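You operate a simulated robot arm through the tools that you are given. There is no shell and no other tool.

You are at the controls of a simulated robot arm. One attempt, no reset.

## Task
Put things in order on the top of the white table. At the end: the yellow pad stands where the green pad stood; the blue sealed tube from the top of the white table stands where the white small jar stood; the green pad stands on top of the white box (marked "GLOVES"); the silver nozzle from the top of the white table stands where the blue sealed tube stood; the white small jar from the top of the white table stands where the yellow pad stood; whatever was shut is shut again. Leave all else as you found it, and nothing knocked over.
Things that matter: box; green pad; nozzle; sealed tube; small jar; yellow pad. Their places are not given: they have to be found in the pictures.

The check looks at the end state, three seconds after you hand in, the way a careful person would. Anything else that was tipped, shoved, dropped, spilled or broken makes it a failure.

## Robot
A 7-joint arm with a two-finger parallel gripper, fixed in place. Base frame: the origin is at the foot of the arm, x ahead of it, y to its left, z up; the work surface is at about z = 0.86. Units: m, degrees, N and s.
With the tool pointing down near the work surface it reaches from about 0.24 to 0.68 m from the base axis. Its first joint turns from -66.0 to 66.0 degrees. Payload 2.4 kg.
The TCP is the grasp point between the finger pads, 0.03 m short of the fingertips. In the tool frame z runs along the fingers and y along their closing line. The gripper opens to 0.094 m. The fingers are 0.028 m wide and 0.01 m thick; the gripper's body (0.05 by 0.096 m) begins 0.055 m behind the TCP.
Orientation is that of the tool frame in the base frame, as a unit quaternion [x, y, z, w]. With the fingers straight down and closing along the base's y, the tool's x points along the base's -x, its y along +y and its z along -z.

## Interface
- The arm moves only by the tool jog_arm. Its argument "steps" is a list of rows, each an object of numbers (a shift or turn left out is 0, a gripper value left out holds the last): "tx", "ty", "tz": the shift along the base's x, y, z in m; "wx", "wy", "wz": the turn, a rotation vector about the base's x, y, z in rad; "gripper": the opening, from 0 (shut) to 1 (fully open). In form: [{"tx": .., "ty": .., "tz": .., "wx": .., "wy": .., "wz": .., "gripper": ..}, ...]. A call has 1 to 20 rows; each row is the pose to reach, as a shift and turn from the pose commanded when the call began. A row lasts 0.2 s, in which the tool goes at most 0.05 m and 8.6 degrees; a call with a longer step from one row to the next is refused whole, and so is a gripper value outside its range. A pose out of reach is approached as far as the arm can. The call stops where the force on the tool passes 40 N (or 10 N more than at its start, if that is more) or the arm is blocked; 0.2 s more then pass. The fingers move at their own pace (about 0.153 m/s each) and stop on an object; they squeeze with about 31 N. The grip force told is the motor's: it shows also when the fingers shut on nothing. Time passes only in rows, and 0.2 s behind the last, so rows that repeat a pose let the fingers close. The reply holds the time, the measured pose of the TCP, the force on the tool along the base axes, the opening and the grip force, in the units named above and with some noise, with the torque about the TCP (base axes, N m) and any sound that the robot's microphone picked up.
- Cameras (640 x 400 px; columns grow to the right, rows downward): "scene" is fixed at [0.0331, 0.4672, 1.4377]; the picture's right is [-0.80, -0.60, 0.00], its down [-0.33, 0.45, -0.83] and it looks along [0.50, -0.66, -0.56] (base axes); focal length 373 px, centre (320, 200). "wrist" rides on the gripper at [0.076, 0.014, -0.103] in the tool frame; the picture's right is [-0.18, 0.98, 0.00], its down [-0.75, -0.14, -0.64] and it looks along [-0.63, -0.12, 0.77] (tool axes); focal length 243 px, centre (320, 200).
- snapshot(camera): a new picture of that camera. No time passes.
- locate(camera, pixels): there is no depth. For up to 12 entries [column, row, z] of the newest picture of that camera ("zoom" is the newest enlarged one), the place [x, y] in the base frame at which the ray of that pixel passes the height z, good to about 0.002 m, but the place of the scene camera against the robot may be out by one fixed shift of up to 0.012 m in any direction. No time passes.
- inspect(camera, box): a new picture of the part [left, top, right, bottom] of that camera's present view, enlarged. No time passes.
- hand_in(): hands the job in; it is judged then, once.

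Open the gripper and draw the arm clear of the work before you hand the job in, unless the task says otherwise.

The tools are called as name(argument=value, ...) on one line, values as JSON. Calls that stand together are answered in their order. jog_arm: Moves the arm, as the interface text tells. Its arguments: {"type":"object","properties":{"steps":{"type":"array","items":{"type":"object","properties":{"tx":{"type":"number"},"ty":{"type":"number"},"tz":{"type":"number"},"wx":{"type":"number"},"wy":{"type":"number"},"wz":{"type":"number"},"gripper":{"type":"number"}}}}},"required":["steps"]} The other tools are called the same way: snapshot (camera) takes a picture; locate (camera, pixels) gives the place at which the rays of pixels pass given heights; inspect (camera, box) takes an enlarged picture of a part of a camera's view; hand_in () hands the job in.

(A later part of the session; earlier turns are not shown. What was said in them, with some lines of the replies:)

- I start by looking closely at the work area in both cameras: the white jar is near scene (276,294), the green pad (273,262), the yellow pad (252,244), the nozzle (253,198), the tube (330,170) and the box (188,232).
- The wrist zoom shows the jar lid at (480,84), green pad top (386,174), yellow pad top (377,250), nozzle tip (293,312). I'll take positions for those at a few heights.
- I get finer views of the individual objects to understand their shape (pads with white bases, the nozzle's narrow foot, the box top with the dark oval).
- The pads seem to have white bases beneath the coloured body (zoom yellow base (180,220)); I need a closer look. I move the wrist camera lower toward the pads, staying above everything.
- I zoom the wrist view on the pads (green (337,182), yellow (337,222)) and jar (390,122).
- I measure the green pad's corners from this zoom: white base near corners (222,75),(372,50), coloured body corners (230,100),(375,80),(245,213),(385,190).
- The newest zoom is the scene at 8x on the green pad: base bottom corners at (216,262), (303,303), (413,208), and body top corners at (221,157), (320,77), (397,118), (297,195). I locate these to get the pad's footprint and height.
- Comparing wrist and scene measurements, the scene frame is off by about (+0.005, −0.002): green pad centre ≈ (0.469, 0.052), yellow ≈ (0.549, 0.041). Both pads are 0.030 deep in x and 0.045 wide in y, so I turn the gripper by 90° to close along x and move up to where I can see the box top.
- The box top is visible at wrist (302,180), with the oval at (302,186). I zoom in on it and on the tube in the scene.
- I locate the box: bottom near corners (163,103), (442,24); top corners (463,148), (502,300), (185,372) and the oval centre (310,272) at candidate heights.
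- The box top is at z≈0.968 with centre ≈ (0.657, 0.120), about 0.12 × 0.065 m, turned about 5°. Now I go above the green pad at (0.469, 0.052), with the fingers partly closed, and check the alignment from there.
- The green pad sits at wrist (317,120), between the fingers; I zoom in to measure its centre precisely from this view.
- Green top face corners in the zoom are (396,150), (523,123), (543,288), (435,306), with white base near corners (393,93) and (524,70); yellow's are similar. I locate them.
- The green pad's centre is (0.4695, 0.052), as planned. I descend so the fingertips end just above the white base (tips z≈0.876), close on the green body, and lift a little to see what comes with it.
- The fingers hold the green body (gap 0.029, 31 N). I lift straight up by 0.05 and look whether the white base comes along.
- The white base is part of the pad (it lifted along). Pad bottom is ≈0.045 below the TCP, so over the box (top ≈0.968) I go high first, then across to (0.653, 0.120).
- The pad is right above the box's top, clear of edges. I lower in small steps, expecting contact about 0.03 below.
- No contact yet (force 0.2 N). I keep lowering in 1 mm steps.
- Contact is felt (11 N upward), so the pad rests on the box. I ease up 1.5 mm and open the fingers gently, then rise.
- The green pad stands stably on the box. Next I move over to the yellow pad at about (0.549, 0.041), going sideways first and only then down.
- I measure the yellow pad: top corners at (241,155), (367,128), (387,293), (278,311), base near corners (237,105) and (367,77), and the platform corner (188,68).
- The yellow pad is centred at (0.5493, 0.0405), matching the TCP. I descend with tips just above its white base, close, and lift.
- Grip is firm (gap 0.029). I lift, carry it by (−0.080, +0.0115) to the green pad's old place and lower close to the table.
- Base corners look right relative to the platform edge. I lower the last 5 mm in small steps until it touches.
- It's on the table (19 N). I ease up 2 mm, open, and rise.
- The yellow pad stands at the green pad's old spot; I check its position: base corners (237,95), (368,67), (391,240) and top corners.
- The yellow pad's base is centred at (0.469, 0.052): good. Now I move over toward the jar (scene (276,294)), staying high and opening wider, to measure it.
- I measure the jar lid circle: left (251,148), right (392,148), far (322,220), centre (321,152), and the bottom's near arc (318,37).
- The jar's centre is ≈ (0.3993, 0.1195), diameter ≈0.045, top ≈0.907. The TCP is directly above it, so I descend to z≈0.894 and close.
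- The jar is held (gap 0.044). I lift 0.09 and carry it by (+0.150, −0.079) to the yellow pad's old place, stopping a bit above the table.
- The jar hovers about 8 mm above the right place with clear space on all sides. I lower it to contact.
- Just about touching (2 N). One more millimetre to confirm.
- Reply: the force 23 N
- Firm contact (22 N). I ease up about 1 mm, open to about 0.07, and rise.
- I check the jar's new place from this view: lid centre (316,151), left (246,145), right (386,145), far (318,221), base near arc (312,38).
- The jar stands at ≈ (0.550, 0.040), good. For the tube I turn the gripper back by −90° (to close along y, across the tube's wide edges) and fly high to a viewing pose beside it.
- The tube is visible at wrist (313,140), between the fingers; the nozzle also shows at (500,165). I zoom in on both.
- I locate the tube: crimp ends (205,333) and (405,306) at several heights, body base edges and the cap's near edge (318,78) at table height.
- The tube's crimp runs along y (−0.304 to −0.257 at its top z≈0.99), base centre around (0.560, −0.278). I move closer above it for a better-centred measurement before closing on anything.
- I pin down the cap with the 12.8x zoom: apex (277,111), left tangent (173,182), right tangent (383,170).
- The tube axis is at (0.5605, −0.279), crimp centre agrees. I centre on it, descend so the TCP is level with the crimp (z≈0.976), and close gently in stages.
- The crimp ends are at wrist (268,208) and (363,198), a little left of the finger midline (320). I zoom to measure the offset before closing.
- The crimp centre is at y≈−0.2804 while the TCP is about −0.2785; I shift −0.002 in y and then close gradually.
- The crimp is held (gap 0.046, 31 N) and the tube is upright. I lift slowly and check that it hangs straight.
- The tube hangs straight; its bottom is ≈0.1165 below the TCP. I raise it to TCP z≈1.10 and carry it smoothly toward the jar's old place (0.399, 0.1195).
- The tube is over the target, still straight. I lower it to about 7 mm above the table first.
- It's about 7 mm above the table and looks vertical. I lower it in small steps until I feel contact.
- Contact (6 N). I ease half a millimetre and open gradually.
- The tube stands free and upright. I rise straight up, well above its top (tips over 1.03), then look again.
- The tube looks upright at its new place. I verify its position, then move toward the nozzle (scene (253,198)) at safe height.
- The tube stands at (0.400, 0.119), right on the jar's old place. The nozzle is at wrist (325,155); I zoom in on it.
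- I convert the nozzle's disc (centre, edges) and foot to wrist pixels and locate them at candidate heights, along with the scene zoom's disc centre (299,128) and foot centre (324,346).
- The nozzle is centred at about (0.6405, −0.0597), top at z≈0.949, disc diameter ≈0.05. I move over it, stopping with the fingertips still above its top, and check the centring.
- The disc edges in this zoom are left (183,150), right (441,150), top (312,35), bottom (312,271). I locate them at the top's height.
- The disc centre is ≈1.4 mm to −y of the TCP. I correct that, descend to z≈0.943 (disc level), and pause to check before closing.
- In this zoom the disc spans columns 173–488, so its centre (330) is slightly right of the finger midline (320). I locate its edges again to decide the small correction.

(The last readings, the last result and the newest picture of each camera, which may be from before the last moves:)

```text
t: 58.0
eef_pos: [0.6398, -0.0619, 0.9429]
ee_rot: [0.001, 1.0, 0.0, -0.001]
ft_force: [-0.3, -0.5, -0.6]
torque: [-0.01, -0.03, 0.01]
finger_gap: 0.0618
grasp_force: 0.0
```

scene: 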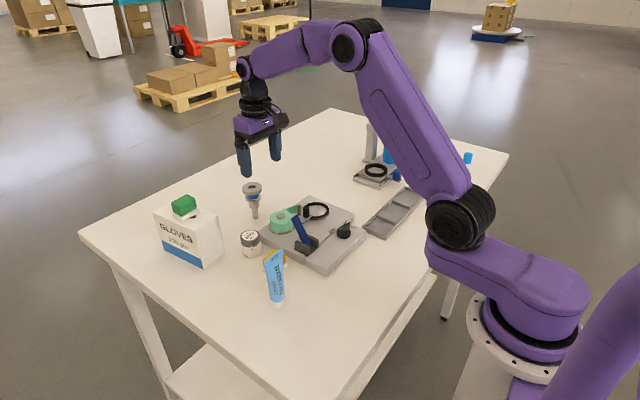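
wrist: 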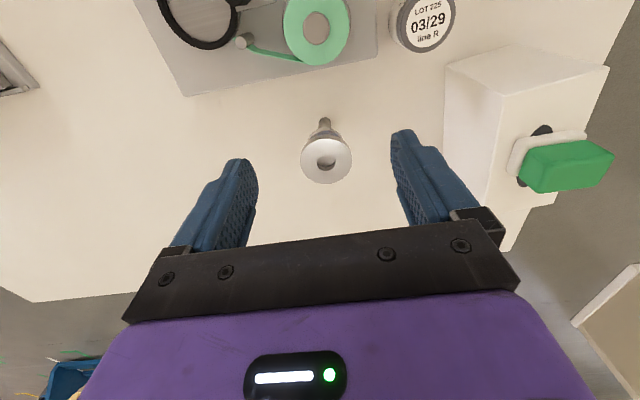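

The nozzle's centre is y≈−0.0606 while the TCP reads −0.062, so I shift +0.0014 in y and re-check.

jog_arm(steps=[{"ty": 0.0014, "gripper": 0.66}, {"ty": 0.0014, "gripper": 0.62}, {"ty": 0.0014, "gripper": 0.62}])

inspect(camera="wrist", box=[220, 110, 420, 240])

```text
t: 58.8
eef_pos: [0.6401, -0.0605, 0.9427]
ee_rot: [0.0, 1.0, -0.001, 0.0]
ft_force: [0.1, 0.4, 0.2]
torque: [0.01, -0.01, 0.0]
finger_gap: 0.0585
grasp_force: 0.1
```

```text
3.08 times, centred on (320, 175) of wrist
```

zoom: 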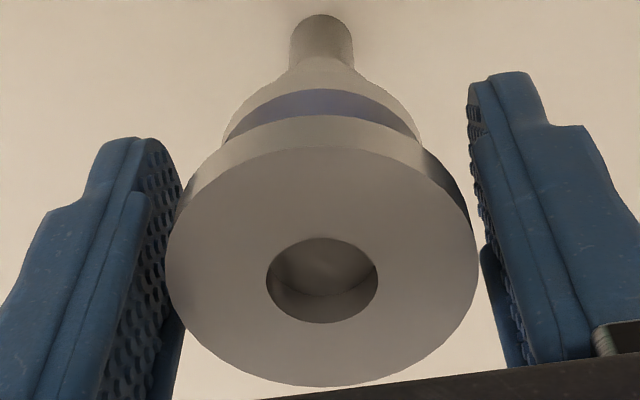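

The disc now spans 165–479, centred on the midline. I close in small stages.

jog_arm(steps=[{"tz": 0.0, "gripper": 0.6}, {"tz": 0.0, "gripper": 0.585}, {"tz": 0.0, "gripper": 0.57}, {"tz": 0.0, "gripper": 0.56}, {"tz": 0.0, "gripper": 0.55}, {"tz": 0.0, "gripper": 0.54}, {"tz": 0.0, "gripper": 0.53}, {"tz": 0.0, "gripper": 0.52}, {"tz": 0.0, "gripper": 0.4}, {"tz": 0.0, "gripper": 0.0}, {"tz": 0.0, "gripper": 0.0}])

inspect(camera="wrist", box=[220, 110, 420, 240])

inspect(camera="scene", box=[205, 130, 305, 230])

```text
t: 61.2
eef_pos: [0.6409, -0.0606, 0.9435]
ee_rot: [0.0, 1.0, 0.0, 0.0]
ft_force: [-0.4, 1.0, -0.2]
torque: [0.02, 0.02, 0.03]
finger_gap: 0.0489
grasp_force: 30.7
```

```text
3.08 times, centred on (320, 175) of wrist
```

zoom: 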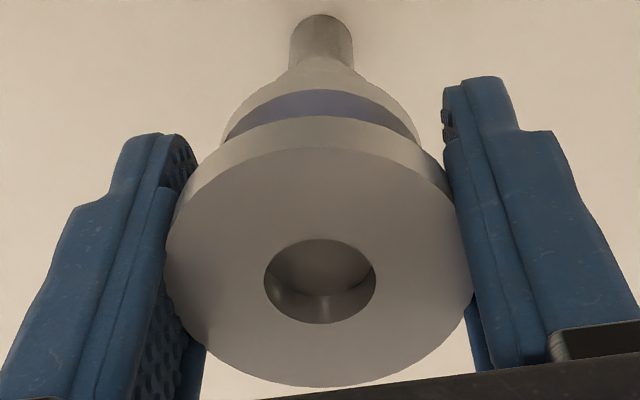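

```text
4.00 times, centred on (255, 180) of scene
```

zoom: 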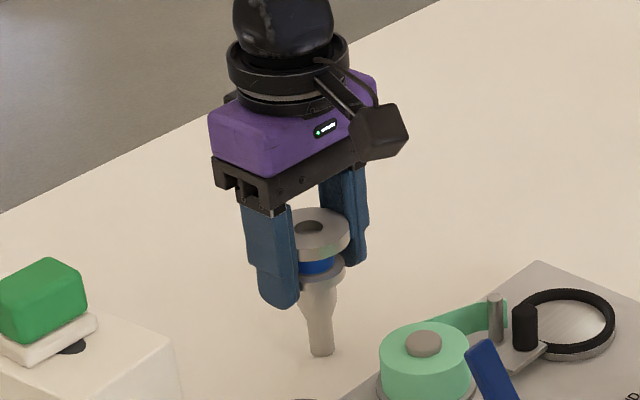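

The nozzle is held (gap 0.049) and hasn't tipped. I lift gently and check it hangs straight.

jog_arm(steps=[{"tz": 0.006, "gripper": 0.0}, {"tz": 0.018, "gripper": 0.0}, {"tz": 0.036, "gripper": 0.0}, {"tz": 0.056, "gripper": 0.0}, {"tz": 0.07, "gripper": 0.0}, {"tz": 0.07, "gripper": 0.0}])

inspect(camera="wrist", box=[220, 110, 420, 240])

inspect(camera="scene", box=[205, 110, 305, 210])

```text
t: 62.6
eef_pos: [0.6406, -0.0602, 1.0142]
ee_rot: [-0.001, 1.0, 0.0, 0.0]
ft_force: [-0.8, -0.4, -1.9]
torque: [-0.03, 0.03, -0.03]
finger_gap: 0.0485
grasp_force: 31.5
```

```text
3.08 times, centred on (320, 175) of wrist
```

zoom: 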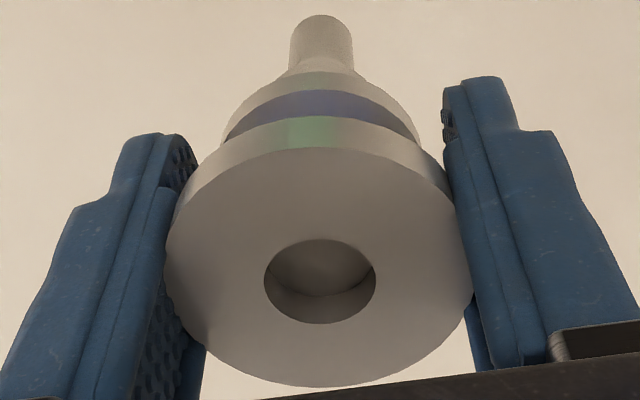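

```text
4.00 times, centred on (255, 160) of scene
```

zoom: 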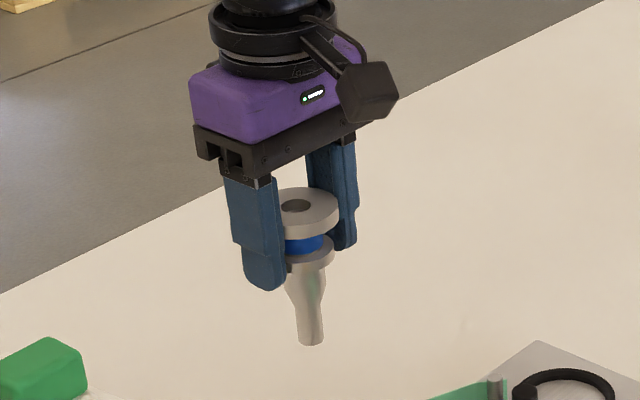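

It hangs straight with no slip. I carry it by (−0.080, −0.2185) to the tube's old place at (0.5605, −0.279), moving smoothly and a bit higher, then lower to a few millimetres above the table.

jog_arm(steps=[{"tx": -0.002, "ty": -0.005, "tz": 0.015, "gripper": 0.0}, {"tx": -0.007, "ty": -0.02, "tz": 0.025, "gripper": 0.0}, {"tx": -0.015, "ty": -0.041, "tz": 0.025, "gripper": 0.0}, {"tx": -0.024, "ty": -0.065, "tz": 0.025, "gripper": 0.0}, {"tx": -0.033, "ty": -0.09, "tz": 0.025, "gripper": 0.0}, {"tx": -0.042, "ty": -0.115, "tz": 0.025, "gripper": 0.0}, {"tx": -0.051, "ty": -0.14, "tz": 0.025, "gripper": 0.0}, {"tx": -0.06, "ty": -0.164, "tz": 0.025, "gripper": 0.0}, {"tx": -0.068, "ty": -0.186, "tz": 0.025, "gripper": 0.0}, {"tx": -0.075, "ty": -0.204, "tz": 0.025, "gripper": 0.0}, {"tx": -0.08, "ty": -0.2155, "tz": 0.025, "gripper": 0.0}, {"tx": -0.08, "ty": -0.2185, "tz": 0.02, "gripper": 0.0}, {"tx": -0.08, "ty": -0.2185, "tz": 0.0, "gripper": 0.0}, {"tx": -0.08, "ty": -0.2185, "tz": -0.025, "gripper": 0.0}, {"tx": -0.08, "ty": -0.2185, "tz": -0.045, "gripper": 0.0}, {"tx": -0.08, "ty": -0.2185, "tz": -0.058, "gripper": 0.0}, {"tx": -0.08, "ty": -0.2185, "tz": -0.063, "gripper": 0.0}, {"tx": -0.08, "ty": -0.2185, "tz": -0.063, "gripper": 0.0}])

snapshot(camera="wrist")

inspect(camera="scene", box=[280, 100, 380, 210])

```text
t: 66.4
eef_pos: [0.5598, -0.2779, 0.9505]
ee_rot: [-0.001, 1.0, 0.001, 0.0]
ft_force: [0.0, 0.6, -1.7]
torque: [-0.01, 0.02, 0.03]
finger_gap: 0.0485
grasp_force: 30.6
```

```text
taken
```

wrist: 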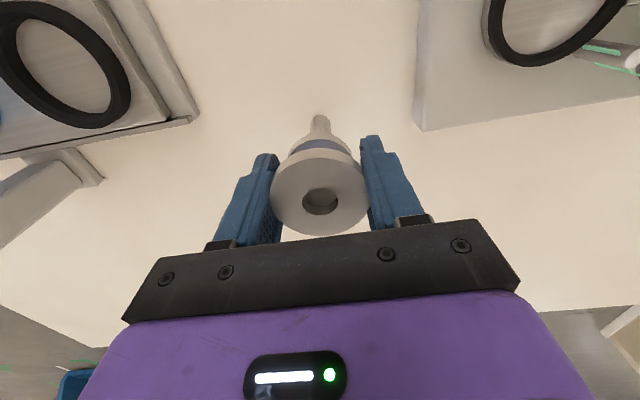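

```text
3.64 times, centred on (330, 155) of scene
```

zoom: 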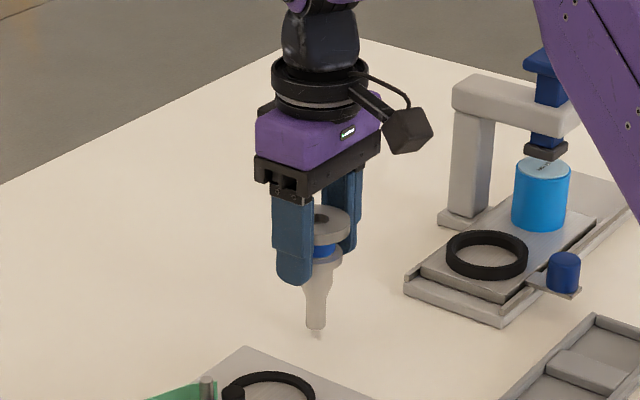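

The nozzle's foot is at scene ≈(329,190), where the tube's cap was, about 7 mm up. I lower in small steps to contact.

jog_arm(steps=[{"tz": -0.003, "gripper": 0.0}, {"tz": -0.005, "gripper": 0.0}, {"tz": -0.0065, "gripper": 0.0}, {"tz": -0.0073, "gripper": 0.0}, {"tz": -0.0073, "gripper": 0.0}])

```text
t: 67.6
eef_pos: [0.5608, -0.2791, 0.9426]
ee_rot: [0.0, 1.0, 0.0, 0.0]
ft_force: [0.6, 0.4, -0.8]
torque: [-0.03, -0.02, 0.02]
finger_gap: 0.0485
grasp_force: 30.8
```

No contact yet; I go on by half-millimetre steps.

jog_arm(steps=[{"tz": -0.0005, "gripper": 0.0}, {"tz": -0.001, "gripper": 0.0}, {"tz": -0.001, "gripper": 0.0}])

```text
t: 68.4
eef_pos: [0.5616, -0.2782, 0.9434]
ee_rot: [0.0, 1.0, -0.001, 0.0]
ft_force: [-2.7, 2.5, 10.7]
torque: [0.15, 0.26, 0.0]
finger_gap: 0.0489
grasp_force: 30.7
```

Contact (11 N). I ease up slightly to take the load off, and read the force before opening.

jog_arm(steps=[{"tz": 0.0006, "gripper": 0.0}, {"tz": 0.0006, "gripper": 0.0}])

inspect(camera="scene", box=[295, 130, 365, 205])

```text
t: 69.0
eef_pos: [0.5608, -0.2776, 0.943]
ee_rot: [-0.001, 1.0, 0.0, 0.0]
ft_force: [-1.4, 0.6, 7.3]
torque: [0.06, 0.21, 0.01]
finger_gap: 0.0487
grasp_force: 31.2
```

```text
5.33 times, centred on (330, 168) of scene
```

zoom: 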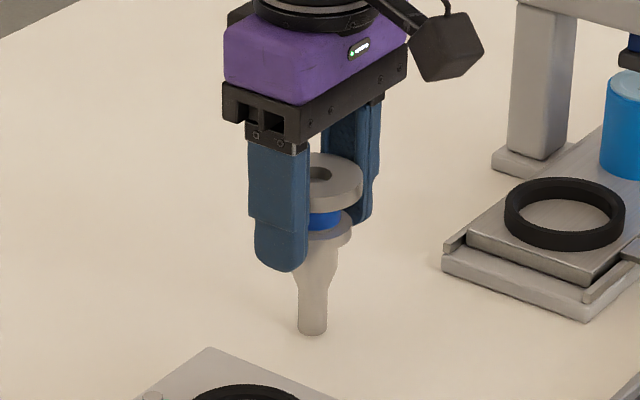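

Still 7 N; I ease up another half millimetre and then open in small stages.

jog_arm(steps=[{"tz": 0.0006, "gripper": 0.0}, {"tz": 0.0006, "gripper": 0.0}])

```text
t: 69.6
eef_pos: [0.5612, -0.2771, 0.9438]
ee_rot: [0.0, 1.0, -0.001, 0.0]
ft_force: [-1.7, 1.0, 2.7]
torque: [0.12, 0.09, -0.01]
finger_gap: 0.0487
grasp_force: 31.1
```

Load is now small (≈3 N). I open gradually.

jog_arm(steps=[{"tz": 0.0002, "gripper": 0.5}, {"tz": 0.0002, "gripper": 0.53}, {"tz": 0.0002, "gripper": 0.55}, {"tz": 0.0002, "gripper": 0.58}, {"tz": 0.0002, "gripper": 0.65}, {"tz": 0.0002, "gripper": 0.75}, {"tz": 0.0002, "gripper": 0.85}, {"tz": 0.0002, "gripper": 0.85}])

inspect(camera="wrist", box=[220, 110, 420, 240])

inspect(camera="scene", box=[295, 130, 365, 205])

```text
t: 71.4
eef_pos: [0.5599, -0.2786, 0.9442]
ee_rot: [0.0, 1.0, 0.0, 0.0]
ft_force: [0.1, -0.5, -0.1]
torque: [0.02, -0.01, 0.0]
finger_gap: 0.0799
grasp_force: 0.1
```

```text
3.08 times, centred on (320, 175) of wrist
```

zoom: 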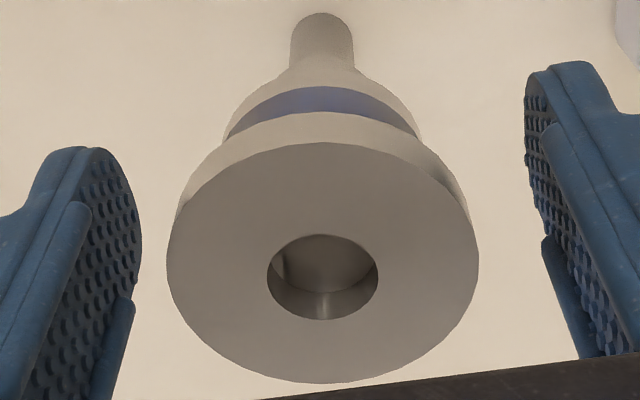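

```text
5.33 times, centred on (330, 168) of scene
```

zoom: 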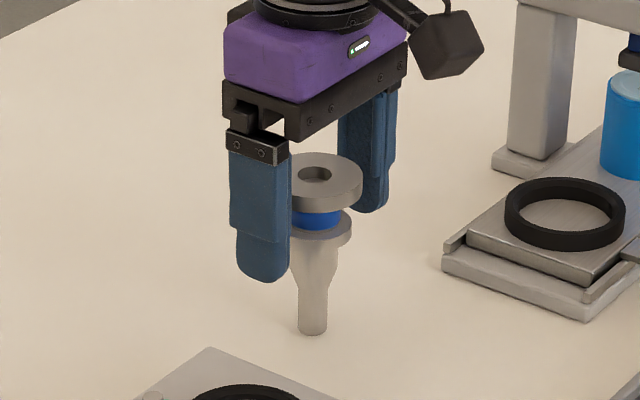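

The nozzle stands on its own, centred between the open fingers. I rise straight up and away, then review the whole scene.

jog_arm(steps=[{"tz": 0.015, "gripper": 0.85}, {"tz": 0.04, "gripper": 0.85}, {"tz": 0.075, "gripper": 0.85}, {"tz": 0.11, "gripper": 0.85}, {"tz": 0.15, "gripper": 0.85}, {"tx": -0.03, "ty": 0.01, "tz": 0.18, "gripper": 0.85}, {"tx": -0.06, "ty": 0.02, "tz": 0.2, "gripper": 0.85}, {"tx": -0.06, "ty": 0.02, "tz": 0.2, "gripper": 0.85}])

snapshot(camera="wrist")

snapshot(camera="scene")

```text
t: 73.2
eef_pos: [0.4991, -0.259, 1.1452]
ee_rot: [0.0, 1.0, 0.0, -0.001]
ft_force: [-0.3, 0.2, 0.6]
torque: [0.0, -0.01, -0.02]
finger_gap: 0.0797
grasp_force: 0.0
```

```text
taken
```

wrist: 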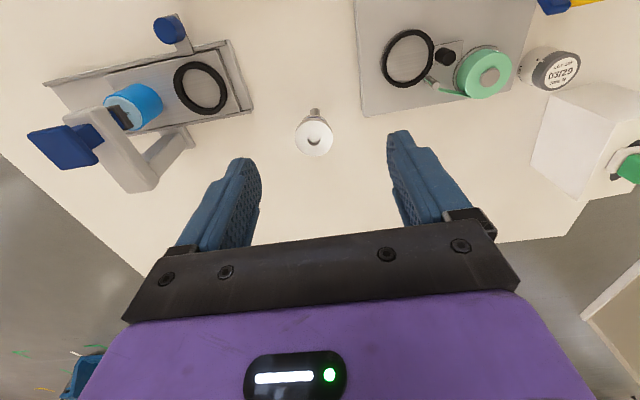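

```text
taken
```

scene: 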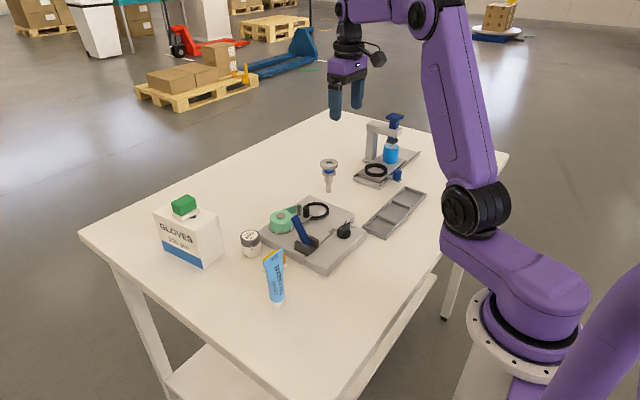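

Everything looks in place: nozzle at scene (328,175), tube (276,280), jar (250,244), green pad on the box. I verify the nozzle's foot position with the wrist view.

inspect(camera="wrist", box=[280, 90, 350, 165])

inspect(camera="scene", box=[140, 160, 380, 320])

```text
5.33 times, centred on (315, 128) of wrist
```

zoom: 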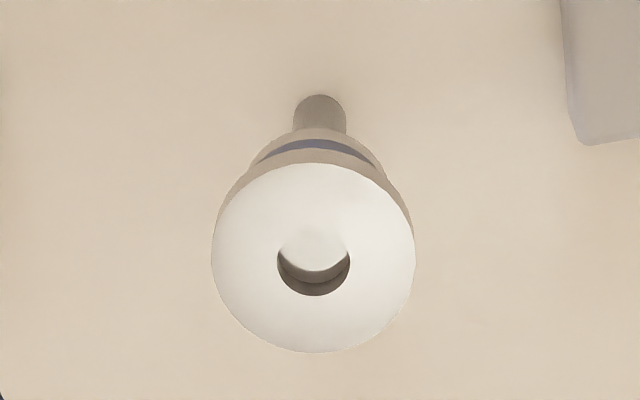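

```text
2.50 times, centred on (260, 240) of scene
```

zoom: 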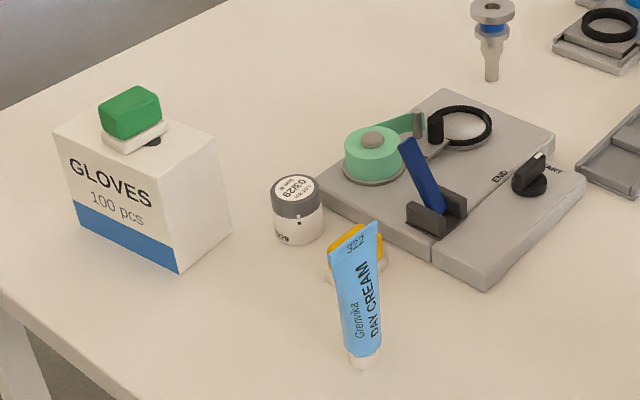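

The box and device are pixel-identical to the first picture. I locate the nozzle's foot (wrist (314.8,108.1)) and disc centre (314,138).

locate(camera="wrist", pixels=[[314.8, 108.1, 0.86], [313.8, 138.5, 0.949], [310.0, 112, 0.86], [320.0, 112, 0.86]])

jog_arm(steps=[{"tx": -0.03, "ty": 0.03, "tz": 0.01, "gripper": 0.85}, {"tx": -0.06, "ty": 0.06, "tz": 0.02, "gripper": 0.85}, {"tx": -0.08, "ty": 0.095, "tz": 0.03, "gripper": 0.85}, {"tx": -0.1, "ty": 0.13, "tz": 0.03, "gripper": 0.9}, {"tx": -0.12, "ty": 0.165, "tz": 0.03, "gripper": 1.0}, {"tx": -0.135, "ty": 0.2, "tz": 0.03, "gripper": 1.0}, {"tx": -0.142, "ty": 0.238, "tz": 0.03, "gripper": 1.0}, {"tx": -0.142, "ty": 0.238, "tz": 0.03, "gripper": 1.0}])

snapshot(camera="wrist")

snapshot(camera="scene")

```text
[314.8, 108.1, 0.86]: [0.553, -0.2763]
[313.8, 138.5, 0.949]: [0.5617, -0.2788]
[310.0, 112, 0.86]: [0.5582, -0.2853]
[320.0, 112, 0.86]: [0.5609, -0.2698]
```

```text
t: 75.0
eef_pos: [0.3568, -0.0218, 1.1741]
ee_rot: [0.0, 1.0, 0.0, 0.0]
ft_force: [0.1, -0.2, -0.1]
torque: [0.07, -0.02, 0.0]
finger_gap: 0.094
grasp_force: 0.0
```

```text
taken
```

wrist: 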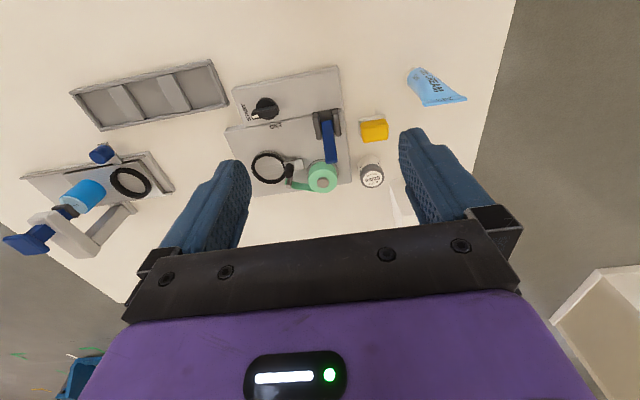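

```text
taken
```

scene: 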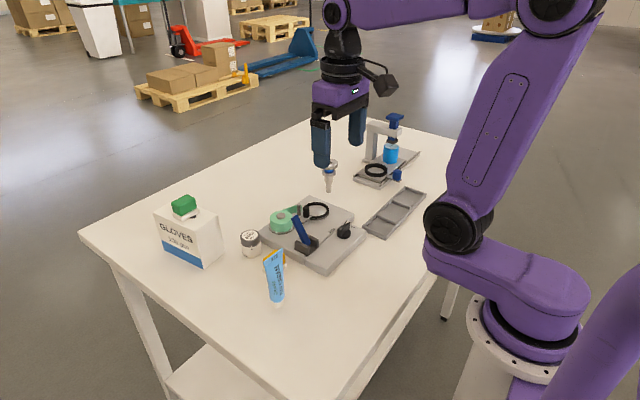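

All five moves are done and standing: nozzle foot ≈ (0.561, −0.278), tube, jar and yellow pad at their targets, green pad on the box, arm retracted to the start pose with the gripper open. I hand in.

hand_in()

```text
The job is handed in.
```

I moved all five items and handed the job in. The last pictures show everything standing, with nothing knocked over. I haven't seen the result of the check.

| Item | Now stands | Position (x, y) in m | Target (x, y) in m |
|---|---|---|---|
| Green pad | on top of the "GLOVES" box, inside its edges | about (0.652, 0.120) | box top, centre about (0.657, 0.120) |
| Yellow pad | where the green pad stood | about (0.469, 0.052) | about (0.4695, 0.052) |
| White jar | where the yellow pad stood, lid still shut | about (0.550, 0.040) | about (0.549, 0.0405) |
| Blue sealed tube | where the jar stood, upright on its cap | about (0.400, 0.119) | about (0.399, 0.1195) |
| Silver nozzle | where the tube stood, upright on its foot | about (0.561, −0.278) | about (0.5605, −0.279) |

The white base under each pad is part of the pad, so it moved along with it.

The box and the grey device looked unmoved when I compared the first and last close-ups. The small blue cylinder at the far right of the table was hidden behind the arm in the final picture; the arm never went near it.

The arm was back at its start pose with the gripper open when I handed in.
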